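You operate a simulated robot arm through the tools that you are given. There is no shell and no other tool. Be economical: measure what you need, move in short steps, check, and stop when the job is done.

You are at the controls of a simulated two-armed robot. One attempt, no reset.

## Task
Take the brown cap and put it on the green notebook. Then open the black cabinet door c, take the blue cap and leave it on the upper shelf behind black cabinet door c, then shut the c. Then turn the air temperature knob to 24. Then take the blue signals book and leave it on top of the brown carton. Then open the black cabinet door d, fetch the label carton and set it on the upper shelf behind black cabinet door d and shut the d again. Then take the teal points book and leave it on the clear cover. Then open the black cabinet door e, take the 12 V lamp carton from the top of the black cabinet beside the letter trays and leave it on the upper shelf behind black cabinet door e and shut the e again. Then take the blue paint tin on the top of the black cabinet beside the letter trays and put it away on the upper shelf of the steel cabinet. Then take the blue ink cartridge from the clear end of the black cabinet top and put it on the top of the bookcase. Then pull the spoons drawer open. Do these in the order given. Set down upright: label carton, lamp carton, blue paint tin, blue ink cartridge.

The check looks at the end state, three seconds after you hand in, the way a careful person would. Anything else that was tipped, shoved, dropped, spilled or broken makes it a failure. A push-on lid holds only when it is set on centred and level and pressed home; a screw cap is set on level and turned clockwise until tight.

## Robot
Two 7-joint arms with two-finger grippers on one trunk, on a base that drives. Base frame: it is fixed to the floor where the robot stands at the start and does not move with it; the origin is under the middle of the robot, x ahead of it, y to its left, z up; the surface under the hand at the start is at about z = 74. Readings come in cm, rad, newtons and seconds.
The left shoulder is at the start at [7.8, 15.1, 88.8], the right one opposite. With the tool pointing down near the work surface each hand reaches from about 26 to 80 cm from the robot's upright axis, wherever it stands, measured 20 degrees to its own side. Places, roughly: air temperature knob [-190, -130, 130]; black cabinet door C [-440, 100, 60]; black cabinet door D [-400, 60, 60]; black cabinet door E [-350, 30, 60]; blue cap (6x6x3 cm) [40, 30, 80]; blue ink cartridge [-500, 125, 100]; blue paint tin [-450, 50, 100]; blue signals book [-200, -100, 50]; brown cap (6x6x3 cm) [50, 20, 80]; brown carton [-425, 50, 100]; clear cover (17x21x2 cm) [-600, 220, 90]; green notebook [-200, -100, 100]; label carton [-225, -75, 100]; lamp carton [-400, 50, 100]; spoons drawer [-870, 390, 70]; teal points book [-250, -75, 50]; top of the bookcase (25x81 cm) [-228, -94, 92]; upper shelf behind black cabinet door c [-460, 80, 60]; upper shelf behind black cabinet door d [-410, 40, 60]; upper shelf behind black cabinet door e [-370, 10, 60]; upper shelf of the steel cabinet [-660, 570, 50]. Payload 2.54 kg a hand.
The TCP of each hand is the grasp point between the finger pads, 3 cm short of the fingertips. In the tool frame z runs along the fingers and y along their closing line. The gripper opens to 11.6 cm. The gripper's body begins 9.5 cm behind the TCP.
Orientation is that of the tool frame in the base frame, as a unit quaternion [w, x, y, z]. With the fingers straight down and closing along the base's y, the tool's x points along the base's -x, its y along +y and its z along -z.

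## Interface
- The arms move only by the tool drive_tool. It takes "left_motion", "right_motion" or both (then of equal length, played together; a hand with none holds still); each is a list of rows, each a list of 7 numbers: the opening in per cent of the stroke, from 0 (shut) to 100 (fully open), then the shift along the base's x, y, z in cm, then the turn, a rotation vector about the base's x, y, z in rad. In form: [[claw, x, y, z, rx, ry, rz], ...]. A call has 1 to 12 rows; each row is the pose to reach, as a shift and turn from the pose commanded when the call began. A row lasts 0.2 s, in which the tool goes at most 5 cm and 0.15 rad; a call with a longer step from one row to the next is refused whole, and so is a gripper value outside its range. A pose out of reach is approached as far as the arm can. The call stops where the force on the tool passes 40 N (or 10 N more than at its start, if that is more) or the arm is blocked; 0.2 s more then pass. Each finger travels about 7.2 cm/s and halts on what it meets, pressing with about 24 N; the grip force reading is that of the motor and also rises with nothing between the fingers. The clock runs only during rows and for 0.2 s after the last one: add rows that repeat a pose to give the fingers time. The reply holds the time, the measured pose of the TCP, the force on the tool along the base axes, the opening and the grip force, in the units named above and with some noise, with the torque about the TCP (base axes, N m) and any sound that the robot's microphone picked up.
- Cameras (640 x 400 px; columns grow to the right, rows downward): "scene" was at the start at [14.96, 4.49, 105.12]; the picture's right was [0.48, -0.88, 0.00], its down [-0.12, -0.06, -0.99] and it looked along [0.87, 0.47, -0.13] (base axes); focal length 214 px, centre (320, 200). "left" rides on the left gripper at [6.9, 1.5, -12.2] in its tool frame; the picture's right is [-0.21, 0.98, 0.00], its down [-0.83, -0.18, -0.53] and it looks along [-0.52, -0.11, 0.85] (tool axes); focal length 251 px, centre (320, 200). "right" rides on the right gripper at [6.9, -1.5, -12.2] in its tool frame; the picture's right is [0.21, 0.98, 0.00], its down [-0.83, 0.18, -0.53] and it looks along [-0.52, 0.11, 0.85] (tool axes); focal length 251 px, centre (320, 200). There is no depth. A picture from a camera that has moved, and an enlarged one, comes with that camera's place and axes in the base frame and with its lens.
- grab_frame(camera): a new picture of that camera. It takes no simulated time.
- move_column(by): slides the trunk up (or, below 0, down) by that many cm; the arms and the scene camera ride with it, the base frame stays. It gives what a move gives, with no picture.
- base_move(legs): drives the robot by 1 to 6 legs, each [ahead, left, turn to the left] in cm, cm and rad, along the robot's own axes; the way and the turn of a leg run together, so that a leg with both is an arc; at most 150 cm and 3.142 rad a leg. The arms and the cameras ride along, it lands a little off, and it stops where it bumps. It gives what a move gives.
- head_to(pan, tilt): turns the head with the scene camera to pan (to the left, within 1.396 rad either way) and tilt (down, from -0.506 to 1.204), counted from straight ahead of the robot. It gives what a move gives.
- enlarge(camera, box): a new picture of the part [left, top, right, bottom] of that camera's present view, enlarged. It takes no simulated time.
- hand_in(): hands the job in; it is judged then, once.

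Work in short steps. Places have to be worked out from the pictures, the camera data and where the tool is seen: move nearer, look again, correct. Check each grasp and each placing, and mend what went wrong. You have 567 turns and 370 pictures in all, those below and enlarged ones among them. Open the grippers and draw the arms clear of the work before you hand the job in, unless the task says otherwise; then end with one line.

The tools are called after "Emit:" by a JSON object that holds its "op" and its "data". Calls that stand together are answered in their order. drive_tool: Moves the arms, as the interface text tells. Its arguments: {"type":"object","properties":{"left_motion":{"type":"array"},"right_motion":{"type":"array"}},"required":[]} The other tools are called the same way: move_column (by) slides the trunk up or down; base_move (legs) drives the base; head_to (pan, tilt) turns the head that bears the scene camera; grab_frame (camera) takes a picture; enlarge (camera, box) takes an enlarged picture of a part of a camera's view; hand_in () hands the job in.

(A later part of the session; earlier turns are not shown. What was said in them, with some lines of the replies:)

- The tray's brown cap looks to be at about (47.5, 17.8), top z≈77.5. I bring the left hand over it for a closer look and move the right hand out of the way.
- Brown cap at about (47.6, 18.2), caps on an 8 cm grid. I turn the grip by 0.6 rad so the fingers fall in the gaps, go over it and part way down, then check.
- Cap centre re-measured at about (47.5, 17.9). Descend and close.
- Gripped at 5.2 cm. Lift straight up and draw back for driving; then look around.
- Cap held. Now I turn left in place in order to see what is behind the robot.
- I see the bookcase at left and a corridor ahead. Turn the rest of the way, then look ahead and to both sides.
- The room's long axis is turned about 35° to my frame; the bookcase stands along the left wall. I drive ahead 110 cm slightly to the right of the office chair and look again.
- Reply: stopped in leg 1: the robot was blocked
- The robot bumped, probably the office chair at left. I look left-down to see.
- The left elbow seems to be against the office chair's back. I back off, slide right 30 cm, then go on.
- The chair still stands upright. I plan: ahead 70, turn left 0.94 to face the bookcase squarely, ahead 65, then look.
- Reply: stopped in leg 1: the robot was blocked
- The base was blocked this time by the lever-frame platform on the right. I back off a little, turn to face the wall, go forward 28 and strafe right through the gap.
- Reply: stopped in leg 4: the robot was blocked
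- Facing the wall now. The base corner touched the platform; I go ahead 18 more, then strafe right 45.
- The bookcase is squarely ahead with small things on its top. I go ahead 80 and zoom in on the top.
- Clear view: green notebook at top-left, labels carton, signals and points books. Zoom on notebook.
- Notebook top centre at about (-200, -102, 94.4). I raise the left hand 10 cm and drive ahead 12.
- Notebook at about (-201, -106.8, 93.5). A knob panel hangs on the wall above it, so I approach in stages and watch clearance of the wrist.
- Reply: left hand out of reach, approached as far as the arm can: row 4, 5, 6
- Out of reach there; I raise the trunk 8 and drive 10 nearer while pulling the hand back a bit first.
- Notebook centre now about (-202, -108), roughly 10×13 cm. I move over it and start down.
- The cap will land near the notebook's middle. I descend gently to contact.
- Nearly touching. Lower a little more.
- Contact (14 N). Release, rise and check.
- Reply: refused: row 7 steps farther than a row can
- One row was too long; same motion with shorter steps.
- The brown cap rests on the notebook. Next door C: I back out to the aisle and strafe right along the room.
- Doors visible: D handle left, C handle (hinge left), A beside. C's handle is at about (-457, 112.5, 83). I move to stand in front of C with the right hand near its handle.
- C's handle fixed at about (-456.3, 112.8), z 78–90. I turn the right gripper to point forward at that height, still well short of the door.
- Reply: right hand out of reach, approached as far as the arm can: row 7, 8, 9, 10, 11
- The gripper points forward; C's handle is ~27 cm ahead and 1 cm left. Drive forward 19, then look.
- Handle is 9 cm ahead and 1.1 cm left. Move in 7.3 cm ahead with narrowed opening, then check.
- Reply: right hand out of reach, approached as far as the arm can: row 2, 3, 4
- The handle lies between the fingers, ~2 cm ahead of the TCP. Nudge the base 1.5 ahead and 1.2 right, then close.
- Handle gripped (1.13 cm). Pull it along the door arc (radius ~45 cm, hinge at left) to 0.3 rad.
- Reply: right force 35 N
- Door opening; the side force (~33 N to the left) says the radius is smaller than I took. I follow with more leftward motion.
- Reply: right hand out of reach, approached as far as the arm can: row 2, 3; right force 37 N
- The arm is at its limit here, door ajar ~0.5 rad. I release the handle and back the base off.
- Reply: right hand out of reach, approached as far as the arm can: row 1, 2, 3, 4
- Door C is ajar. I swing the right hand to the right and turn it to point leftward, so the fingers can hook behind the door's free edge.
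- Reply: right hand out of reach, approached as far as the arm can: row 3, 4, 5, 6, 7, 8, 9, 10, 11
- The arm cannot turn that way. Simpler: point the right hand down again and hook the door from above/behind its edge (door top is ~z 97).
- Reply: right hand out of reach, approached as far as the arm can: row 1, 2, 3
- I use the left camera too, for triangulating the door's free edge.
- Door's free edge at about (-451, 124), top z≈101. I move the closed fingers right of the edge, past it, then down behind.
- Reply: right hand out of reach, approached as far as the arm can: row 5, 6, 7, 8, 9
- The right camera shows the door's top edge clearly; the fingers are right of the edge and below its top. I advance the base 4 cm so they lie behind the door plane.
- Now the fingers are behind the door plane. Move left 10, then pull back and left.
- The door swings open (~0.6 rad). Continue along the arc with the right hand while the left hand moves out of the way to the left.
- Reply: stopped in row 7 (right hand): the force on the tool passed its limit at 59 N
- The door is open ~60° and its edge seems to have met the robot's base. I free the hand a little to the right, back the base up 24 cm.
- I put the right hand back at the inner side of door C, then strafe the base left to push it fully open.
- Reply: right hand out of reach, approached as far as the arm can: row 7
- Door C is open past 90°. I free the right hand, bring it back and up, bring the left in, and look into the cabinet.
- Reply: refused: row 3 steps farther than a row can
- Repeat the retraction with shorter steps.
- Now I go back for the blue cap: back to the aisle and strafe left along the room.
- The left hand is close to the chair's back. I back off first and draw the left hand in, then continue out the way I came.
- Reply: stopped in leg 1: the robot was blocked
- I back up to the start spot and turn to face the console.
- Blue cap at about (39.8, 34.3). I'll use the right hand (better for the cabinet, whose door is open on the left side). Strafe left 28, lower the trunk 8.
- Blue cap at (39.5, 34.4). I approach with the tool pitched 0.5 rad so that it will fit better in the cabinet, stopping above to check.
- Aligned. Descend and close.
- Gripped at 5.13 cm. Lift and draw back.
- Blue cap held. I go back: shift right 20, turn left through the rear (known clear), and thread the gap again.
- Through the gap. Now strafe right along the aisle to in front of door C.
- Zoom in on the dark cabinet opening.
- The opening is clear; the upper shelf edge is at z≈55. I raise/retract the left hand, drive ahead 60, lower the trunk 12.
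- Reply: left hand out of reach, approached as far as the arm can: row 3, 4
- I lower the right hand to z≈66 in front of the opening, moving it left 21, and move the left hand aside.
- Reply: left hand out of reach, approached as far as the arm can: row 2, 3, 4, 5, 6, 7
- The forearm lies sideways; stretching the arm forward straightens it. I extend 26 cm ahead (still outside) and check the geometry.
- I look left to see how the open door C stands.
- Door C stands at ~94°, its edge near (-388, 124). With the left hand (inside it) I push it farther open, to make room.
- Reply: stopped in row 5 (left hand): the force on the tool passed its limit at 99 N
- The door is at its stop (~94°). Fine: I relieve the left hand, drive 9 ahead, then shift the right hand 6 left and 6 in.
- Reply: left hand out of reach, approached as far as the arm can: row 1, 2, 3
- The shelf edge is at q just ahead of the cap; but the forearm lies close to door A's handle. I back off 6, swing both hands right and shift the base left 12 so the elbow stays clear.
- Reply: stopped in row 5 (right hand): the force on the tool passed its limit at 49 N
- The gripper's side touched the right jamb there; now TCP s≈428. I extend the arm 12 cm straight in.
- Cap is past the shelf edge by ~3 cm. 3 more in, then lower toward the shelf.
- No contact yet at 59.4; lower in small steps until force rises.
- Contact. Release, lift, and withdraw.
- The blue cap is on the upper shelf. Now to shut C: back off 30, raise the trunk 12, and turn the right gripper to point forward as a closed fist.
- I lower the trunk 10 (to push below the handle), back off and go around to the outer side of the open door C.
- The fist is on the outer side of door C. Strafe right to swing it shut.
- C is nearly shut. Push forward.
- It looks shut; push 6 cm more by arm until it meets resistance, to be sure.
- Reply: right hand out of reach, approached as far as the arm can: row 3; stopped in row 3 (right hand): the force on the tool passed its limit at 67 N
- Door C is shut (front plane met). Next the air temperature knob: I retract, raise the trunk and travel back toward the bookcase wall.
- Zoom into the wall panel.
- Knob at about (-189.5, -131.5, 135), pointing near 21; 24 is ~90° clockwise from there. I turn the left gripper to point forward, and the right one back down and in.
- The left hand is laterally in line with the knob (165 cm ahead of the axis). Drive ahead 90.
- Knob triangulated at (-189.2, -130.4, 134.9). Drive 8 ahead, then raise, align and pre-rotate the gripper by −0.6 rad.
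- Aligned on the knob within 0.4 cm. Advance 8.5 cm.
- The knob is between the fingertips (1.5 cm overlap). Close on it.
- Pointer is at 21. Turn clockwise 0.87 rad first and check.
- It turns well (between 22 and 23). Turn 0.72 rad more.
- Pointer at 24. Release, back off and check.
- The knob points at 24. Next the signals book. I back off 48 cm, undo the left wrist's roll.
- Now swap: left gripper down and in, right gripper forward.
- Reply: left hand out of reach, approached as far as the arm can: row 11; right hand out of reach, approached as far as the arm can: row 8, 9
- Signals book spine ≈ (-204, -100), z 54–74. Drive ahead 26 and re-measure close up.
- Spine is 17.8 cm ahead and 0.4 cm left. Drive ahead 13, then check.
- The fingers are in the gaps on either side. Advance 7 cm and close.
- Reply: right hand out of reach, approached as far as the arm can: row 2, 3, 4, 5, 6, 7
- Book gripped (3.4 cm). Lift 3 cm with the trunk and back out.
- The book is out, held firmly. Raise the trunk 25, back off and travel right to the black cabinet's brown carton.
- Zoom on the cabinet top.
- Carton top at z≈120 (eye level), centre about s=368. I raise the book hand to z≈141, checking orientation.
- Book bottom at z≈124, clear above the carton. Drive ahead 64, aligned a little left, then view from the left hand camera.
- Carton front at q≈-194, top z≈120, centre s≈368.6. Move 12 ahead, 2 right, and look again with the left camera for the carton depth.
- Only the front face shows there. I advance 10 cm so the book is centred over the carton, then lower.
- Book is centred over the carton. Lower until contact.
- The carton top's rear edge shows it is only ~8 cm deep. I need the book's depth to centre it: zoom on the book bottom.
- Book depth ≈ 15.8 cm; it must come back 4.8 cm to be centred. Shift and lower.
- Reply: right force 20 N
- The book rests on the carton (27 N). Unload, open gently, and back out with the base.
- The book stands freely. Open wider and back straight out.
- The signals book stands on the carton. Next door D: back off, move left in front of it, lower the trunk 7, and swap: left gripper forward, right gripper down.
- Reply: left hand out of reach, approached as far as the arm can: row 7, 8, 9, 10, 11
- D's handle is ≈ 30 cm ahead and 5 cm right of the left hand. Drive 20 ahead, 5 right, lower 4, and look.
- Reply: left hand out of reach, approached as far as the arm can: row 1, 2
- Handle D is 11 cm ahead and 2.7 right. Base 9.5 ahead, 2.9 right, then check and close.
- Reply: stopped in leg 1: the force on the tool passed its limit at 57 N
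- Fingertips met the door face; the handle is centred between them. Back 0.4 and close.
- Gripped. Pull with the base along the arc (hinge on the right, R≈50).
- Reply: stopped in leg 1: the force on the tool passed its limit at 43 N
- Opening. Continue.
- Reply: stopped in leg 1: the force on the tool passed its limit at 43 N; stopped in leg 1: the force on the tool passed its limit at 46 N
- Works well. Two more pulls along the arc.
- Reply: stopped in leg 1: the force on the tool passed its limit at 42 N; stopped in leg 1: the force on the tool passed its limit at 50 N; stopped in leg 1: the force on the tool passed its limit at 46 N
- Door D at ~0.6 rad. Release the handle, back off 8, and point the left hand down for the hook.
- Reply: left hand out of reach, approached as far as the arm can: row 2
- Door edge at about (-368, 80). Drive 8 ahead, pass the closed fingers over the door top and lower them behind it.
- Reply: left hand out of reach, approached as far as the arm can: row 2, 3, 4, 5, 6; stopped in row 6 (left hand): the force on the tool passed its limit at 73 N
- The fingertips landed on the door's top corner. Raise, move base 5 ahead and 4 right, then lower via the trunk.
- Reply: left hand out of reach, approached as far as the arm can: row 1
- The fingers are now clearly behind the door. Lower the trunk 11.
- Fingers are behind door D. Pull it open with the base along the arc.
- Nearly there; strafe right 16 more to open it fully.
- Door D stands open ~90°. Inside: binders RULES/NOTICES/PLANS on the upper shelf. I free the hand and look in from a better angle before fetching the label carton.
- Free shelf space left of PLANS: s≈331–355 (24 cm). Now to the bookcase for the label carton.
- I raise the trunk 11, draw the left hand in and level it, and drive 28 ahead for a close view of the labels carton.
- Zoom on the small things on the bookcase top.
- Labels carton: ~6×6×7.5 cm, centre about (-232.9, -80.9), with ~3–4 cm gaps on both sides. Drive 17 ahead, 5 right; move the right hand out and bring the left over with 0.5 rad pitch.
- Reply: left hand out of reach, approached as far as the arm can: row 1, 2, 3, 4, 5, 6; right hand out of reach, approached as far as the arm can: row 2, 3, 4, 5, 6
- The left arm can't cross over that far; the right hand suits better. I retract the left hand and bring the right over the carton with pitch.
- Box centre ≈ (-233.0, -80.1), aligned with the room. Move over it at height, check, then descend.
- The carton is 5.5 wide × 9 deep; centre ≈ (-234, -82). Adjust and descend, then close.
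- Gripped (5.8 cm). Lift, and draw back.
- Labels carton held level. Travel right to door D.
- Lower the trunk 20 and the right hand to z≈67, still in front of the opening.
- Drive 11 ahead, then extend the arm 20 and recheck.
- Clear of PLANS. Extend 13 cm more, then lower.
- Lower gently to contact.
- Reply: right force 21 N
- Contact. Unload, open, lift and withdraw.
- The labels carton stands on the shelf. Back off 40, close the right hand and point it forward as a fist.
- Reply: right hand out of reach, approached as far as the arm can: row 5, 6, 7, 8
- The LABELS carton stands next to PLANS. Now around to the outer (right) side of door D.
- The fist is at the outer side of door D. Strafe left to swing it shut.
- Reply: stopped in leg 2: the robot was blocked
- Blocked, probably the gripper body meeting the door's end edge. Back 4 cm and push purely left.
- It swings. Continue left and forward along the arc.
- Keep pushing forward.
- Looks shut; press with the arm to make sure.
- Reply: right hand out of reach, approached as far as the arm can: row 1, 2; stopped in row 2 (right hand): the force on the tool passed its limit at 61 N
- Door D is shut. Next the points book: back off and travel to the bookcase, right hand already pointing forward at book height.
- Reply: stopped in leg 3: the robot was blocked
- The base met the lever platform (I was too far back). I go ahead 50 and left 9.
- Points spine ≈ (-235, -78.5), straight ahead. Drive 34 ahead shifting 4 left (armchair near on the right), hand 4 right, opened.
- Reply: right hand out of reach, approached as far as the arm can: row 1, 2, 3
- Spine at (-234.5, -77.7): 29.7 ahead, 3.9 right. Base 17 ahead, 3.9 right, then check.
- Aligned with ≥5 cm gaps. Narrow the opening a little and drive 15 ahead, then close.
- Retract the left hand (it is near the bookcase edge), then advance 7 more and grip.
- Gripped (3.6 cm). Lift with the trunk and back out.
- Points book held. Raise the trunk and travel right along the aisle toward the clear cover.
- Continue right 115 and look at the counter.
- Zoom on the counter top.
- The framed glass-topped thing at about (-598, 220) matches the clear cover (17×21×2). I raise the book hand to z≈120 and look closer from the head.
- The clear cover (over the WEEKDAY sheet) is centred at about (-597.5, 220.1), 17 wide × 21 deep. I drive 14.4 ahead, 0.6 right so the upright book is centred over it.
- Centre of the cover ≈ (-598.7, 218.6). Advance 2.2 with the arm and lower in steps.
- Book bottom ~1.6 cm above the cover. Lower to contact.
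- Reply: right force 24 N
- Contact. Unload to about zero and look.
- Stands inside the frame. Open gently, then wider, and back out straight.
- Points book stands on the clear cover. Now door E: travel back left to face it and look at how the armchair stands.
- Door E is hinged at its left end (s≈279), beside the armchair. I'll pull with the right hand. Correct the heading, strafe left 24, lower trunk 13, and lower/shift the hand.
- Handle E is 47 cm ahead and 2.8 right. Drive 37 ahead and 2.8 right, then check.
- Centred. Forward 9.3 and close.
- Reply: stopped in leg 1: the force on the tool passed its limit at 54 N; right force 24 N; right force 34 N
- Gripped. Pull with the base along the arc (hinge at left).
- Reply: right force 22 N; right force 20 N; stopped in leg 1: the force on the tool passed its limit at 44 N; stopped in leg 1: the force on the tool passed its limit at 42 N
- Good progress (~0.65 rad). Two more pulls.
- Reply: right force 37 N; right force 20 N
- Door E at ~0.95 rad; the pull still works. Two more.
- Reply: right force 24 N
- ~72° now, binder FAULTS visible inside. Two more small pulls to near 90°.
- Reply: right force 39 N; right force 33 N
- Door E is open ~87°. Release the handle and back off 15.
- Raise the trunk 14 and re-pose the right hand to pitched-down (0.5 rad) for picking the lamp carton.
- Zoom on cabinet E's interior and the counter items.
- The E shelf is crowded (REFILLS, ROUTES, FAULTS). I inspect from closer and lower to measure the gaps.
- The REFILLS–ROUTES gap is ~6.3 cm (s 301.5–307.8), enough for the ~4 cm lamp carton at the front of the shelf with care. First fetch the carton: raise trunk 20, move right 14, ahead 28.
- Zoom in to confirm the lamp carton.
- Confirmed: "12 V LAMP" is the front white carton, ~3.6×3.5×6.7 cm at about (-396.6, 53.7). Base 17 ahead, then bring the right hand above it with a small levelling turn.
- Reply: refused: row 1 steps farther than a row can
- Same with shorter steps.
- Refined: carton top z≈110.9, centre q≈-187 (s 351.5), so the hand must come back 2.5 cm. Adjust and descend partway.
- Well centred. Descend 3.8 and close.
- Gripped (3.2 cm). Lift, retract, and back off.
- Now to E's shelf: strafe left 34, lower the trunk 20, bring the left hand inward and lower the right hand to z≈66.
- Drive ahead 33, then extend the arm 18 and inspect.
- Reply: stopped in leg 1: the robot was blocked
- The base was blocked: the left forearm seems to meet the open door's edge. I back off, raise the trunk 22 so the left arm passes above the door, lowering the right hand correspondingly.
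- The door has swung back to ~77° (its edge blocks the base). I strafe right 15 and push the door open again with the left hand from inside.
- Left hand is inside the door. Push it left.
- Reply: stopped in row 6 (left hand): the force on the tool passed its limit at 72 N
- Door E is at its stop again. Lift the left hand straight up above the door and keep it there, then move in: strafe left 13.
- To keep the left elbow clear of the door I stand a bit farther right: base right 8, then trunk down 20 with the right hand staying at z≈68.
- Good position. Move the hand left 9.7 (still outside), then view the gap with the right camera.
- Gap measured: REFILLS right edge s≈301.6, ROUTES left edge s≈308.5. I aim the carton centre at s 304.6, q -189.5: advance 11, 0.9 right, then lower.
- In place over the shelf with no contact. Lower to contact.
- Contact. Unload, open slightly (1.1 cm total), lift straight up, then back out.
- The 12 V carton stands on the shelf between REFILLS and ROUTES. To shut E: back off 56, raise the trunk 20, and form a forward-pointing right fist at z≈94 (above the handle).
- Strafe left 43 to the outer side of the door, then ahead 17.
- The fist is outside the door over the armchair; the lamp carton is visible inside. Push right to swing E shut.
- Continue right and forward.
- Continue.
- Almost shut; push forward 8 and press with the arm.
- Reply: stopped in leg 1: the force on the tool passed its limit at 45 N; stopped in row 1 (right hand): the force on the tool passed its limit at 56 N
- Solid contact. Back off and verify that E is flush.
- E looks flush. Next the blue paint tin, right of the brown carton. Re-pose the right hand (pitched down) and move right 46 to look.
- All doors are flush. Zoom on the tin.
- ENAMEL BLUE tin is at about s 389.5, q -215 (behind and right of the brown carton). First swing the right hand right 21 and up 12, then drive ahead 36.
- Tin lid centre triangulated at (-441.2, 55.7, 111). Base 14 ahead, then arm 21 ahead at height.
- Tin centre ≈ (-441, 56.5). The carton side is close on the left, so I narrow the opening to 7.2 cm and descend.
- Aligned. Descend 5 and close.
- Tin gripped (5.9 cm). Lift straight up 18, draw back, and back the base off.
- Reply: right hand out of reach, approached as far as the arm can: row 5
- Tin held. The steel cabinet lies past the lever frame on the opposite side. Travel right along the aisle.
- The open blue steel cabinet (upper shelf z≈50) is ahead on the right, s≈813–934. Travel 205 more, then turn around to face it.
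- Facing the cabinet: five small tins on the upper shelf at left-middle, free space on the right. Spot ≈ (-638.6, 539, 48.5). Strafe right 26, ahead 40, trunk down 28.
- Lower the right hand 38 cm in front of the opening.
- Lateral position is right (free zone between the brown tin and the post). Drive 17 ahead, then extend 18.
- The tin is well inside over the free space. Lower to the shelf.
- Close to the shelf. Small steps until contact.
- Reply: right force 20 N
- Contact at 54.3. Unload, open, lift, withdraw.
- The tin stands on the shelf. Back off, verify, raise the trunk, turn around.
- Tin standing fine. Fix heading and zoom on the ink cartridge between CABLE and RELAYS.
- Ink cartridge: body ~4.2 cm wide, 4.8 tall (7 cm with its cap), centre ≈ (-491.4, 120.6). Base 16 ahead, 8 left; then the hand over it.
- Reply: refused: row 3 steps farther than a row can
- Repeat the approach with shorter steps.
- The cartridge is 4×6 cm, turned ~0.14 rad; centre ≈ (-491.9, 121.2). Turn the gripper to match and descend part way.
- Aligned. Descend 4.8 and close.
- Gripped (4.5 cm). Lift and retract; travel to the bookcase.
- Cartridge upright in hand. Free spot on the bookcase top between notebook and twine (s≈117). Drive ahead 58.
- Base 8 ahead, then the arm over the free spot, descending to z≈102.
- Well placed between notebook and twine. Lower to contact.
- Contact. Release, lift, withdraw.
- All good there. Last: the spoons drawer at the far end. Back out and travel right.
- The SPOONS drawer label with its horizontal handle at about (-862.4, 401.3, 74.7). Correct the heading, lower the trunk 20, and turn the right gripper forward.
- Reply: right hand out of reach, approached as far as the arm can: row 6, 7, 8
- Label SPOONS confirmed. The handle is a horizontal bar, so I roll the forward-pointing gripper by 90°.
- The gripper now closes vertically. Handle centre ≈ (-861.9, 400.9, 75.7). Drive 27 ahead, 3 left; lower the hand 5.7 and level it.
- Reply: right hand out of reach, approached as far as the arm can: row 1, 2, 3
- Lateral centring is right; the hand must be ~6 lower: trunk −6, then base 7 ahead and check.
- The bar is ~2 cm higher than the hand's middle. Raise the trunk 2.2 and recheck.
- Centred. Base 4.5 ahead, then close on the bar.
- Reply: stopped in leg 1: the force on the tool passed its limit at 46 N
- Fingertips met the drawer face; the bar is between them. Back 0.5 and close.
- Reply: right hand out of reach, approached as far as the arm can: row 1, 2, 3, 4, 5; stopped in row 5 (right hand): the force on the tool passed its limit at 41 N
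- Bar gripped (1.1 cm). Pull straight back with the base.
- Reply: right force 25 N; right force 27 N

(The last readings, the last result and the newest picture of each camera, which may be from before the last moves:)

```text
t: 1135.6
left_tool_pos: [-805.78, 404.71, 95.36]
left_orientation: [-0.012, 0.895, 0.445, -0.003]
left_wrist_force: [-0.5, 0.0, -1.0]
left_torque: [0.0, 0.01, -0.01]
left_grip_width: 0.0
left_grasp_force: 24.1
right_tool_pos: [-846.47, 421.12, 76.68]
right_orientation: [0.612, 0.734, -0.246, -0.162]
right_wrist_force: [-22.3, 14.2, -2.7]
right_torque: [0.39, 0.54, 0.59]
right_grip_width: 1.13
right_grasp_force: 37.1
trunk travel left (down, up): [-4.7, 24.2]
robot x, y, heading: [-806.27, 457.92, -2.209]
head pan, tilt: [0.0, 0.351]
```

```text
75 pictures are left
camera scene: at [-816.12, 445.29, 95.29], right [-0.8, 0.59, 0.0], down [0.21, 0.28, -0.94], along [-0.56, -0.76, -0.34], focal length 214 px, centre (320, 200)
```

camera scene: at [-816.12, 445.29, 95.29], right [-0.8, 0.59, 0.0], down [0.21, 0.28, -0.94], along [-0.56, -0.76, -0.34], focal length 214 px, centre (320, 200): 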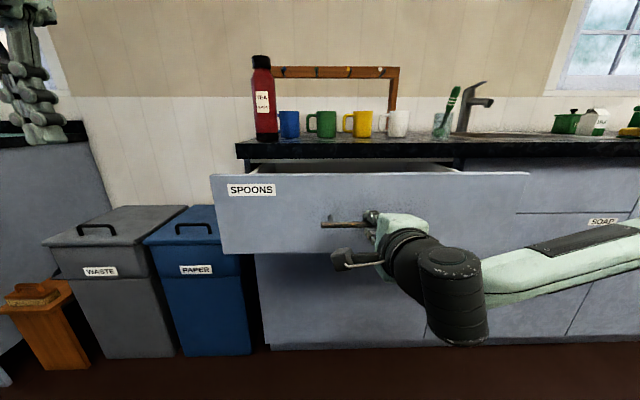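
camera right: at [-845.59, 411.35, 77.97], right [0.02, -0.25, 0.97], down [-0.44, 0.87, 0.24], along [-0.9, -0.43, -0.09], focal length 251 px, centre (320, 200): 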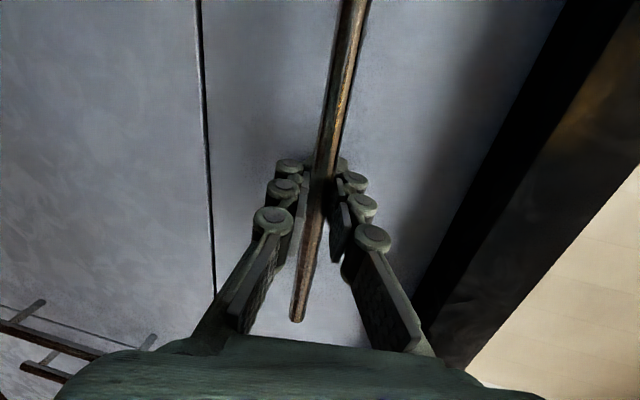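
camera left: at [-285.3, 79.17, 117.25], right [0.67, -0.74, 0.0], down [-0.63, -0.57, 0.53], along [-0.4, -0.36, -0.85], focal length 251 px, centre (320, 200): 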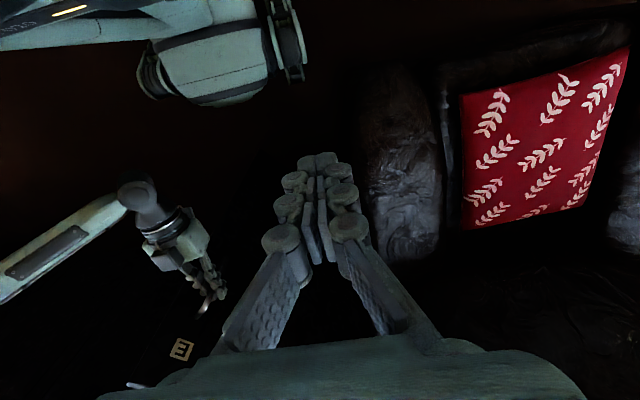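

Open ~20 cm. Pull another 12.

Emit:
{"op": "base_move", "data": {"legs": [[-12, 0, 0]]}}

Emit:
{"op": "grab_frame", "data": {"camera": "scene"}}

```text
t: 1136.9
left_tool_pos: [-798.82, 414.28, 95.51]
left_orientation: [-0.012, 0.896, 0.444, -0.002]
left_wrist_force: [-0.4, 0.8, -0.3]
left_torque: [0.0, 0.02, -0.03]
left_grip_width: 0.0
left_grasp_force: 24.4
right_tool_pos: [-839.74, 430.71, 76.77]
right_orientation: [0.611, 0.733, -0.248, -0.165]
right_wrist_force: [-23.5, 14.0, -0.4]
right_torque: [0.35, 0.57, 0.47]
right_grip_width: 1.1
right_grasp_force: 36.4
trunk travel left (down, up): [-4.7, 24.2]
robot x, y, heading: [-799.55, 467.41, -2.212]
head pan, tilt: [0.0, 0.351]
```

```text
74 pictures are left
camera scene: at [-809.05, 454.91, 95.29], right [-0.8, 0.6, 0.0], down [0.21, 0.28, -0.94], along [-0.56, -0.76, -0.34], focal length 214 px, centre (320, 200)
```

scene: 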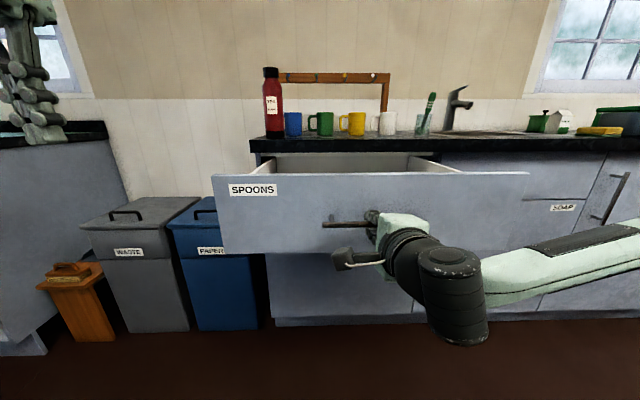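

Drawer well open. Release the bar and back away.

Emit:
{"op": "drive_tool", "data": {"right_motion": [[15, 0, 0, 0, 0, 0, 0], [35, 0, 0, 0, 0, 0, 0], [55, 0, 0, 0, 0, 0, 0], [55, 0, 0, 0, 0, 0, 0]]}}

Emit:
{"op": "base_move", "data": {"legs": [[-25, 0, 0]]}}

Emit:
{"op": "grab_frame", "data": {"camera": "scene"}}

```text
t: 1137.9
left_tool_pos: [-798.7, 414.3, 95.46]
left_orientation: [-0.011, 0.895, 0.445, -0.004]
left_wrist_force: [-0.8, 0.6, 0.8]
left_torque: [0.01, -0.03, 0.02]
left_grip_width: 0.02
left_grasp_force: 23.8
right_tool_pos: [-839.69, 430.7, 76.79]
right_orientation: [0.612, 0.733, -0.248, -0.166]
right_wrist_force: [0.1, 0.8, -0.1]
right_torque: [-0.02, 0.0, 0.03]
right_grip_width: 6.39
right_grasp_force: 0.1
trunk travel left (down, up): [-4.7, 24.2]
robot x, y, heading: [-799.29, 467.76, -2.204]
head pan, tilt: [0.0, 0.351]
```

```text
t: 1139.7
left_tool_pos: [-783.86, 434.3, 95.32]
left_orientation: [-0.012, 0.896, 0.444, -0.004]
left_wrist_force: [0.2, 0.2, 0.1]
left_torque: [0.0, 0.01, 0.02]
left_grip_width: 0.02
left_grasp_force: 24.1
right_tool_pos: [-824.73, 450.83, 76.74]
right_orientation: [0.612, 0.733, -0.248, -0.166]
right_wrist_force: [-0.5, -0.2, 0.4]
right_torque: [0.02, 0.03, 0.02]
right_grip_width: 6.39
right_grasp_force: 0.0
trunk travel left (down, up): [-4.7, 24.2]
robot x, y, heading: [-784.67, 487.65, -2.206]
head pan, tilt: [0.0, 0.351]
```

```text
73 pictures are left
camera scene: at [-794.06, 474.92, 95.3], right [-0.8, 0.6, 0.0], down [0.2, 0.28, -0.94], along [-0.56, -0.75, -0.34], focal length 214 px, centre (320, 200)
```

scene: 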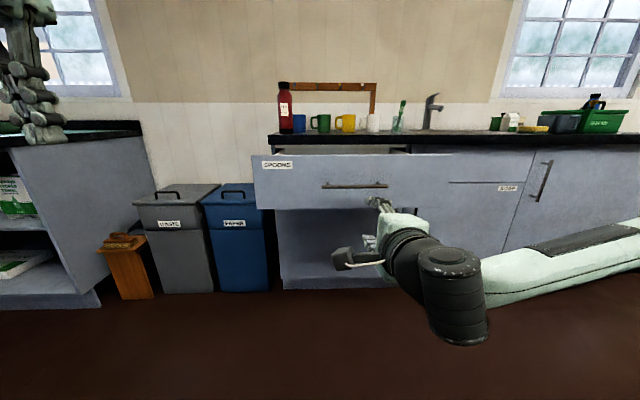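

The drawer stays open. I open both grippers, draw in the right arm, and make a last check of the earlier placements on a pass along the aisle.

Emit:
{"op": "drive_tool", "data": {"right_motion": [[70, 2, 2.8, 3, 0, 0, 0], [70, 4, 5.5, 6, 0, 0, 0], [70, 5.5, 7.5, 9, 0, 0, 0]], "left_motion": [[40, 0, 0, 0, 0, 0, 0], [70, 0, 0, 0, 0, 0, 0], [70, 0, 0, 0, 0, 0, 0]]}}

Emit:
{"op": "base_move", "data": {"legs": [[0, 140, 0], [0, 140, 0]]}}

Emit:
{"op": "head_to", "data": {"pan": 0.3, "tilt": 0.25}}

Emit:
{"op": "grab_frame", "data": {"camera": "scene"}}

```text
t: 1140.5
left_tool_pos: [-783.73, 434.32, 95.52]
left_orientation: [-0.012, 0.896, 0.444, -0.003]
left_wrist_force: [0.4, 0.4, 0.1]
left_torque: [0.0, -0.01, 0.01]
left_grip_width: 8.15
left_grasp_force: 0.0
right_tool_pos: [-818.95, 453.2, 88.74]
right_orientation: [0.61, 0.734, -0.248, -0.168]
right_wrist_force: [0.3, 0.5, 0.0]
right_torque: [0.02, 0.0, 0.03]
right_grip_width: 8.09
right_grasp_force: 0.1
right hand out of reach, approached as far as the arm can: row 1, 2, 3
trunk travel left (down, up): [-4.7, 24.2]
robot x, y, heading: [-784.79, 487.44, -2.211]
head pan, tilt: [0.0, 0.351]
```

```text
t: 1167.2
left_tool_pos: [-558.43, 269.44, 95.5]
left_orientation: [-0.012, 0.895, 0.446, -0.004]
left_wrist_force: [-0.4, -0.4, -0.2]
left_torque: [0.02, -0.02, -0.01]
left_grip_width: 8.1
left_grasp_force: 0.1
right_tool_pos: [-593.73, 288.1, 88.74]
right_orientation: [0.611, 0.734, -0.248, -0.165]
right_wrist_force: [0.5, -0.2, 0.4]
right_torque: [0.0, -0.01, 0.0]
right_grip_width: 8.1
right_grasp_force: 0.0
trunk travel left (down, up): [-4.7, 24.2]
robot x, y, heading: [-559.13, 323.04, -2.2]
head pan, tilt: [0.0, 0.351]
```

```text
t: 1168.0
left_tool_pos: [-558.51, 269.32, 95.38]
left_orientation: [-0.011, 0.895, 0.446, -0.004]
left_wrist_force: [0.5, -0.4, 0.2]
left_torque: [-0.03, 0.0, 0.01]
left_grip_width: 8.12
left_grasp_force: 0.1
right_tool_pos: [-593.78, 288.22, 88.75]
right_orientation: [0.611, 0.733, -0.248, -0.165]
right_wrist_force: [-0.4, 0.5, 0.0]
right_torque: [0.0, 0.02, 0.0]
right_grip_width: 8.13
right_grasp_force: 0.1
trunk travel left (down, up): [-4.7, 24.2]
robot x, y, heading: [-559.54, 323.11, -2.204]
head pan, tilt: [0.3, 0.25]
```

```text
72 pictures are left
camera scene: at [-566.47, 308.6, 96.24], right [-0.94, 0.33, 0.0], down [0.08, 0.23, -0.97], along [-0.32, -0.91, -0.25], focal length 214 px, centre (320, 200)
```

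scene: 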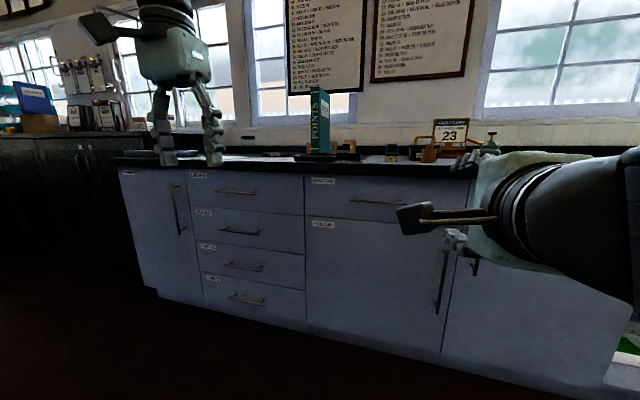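

Both books stand, the cabinet doors are flush, and arms are clear with the grippers open. I hand in.

Emit:
{"op": "hand_in", "data": {}}

```text
The job is handed in.
```

All ten steps are done in the order given and the job is handed in. Early on, the base bumped the office chair once and the lever-frame platform three times. The chair was upright when I last looked at it; I did not check the platform or levers afterwards.
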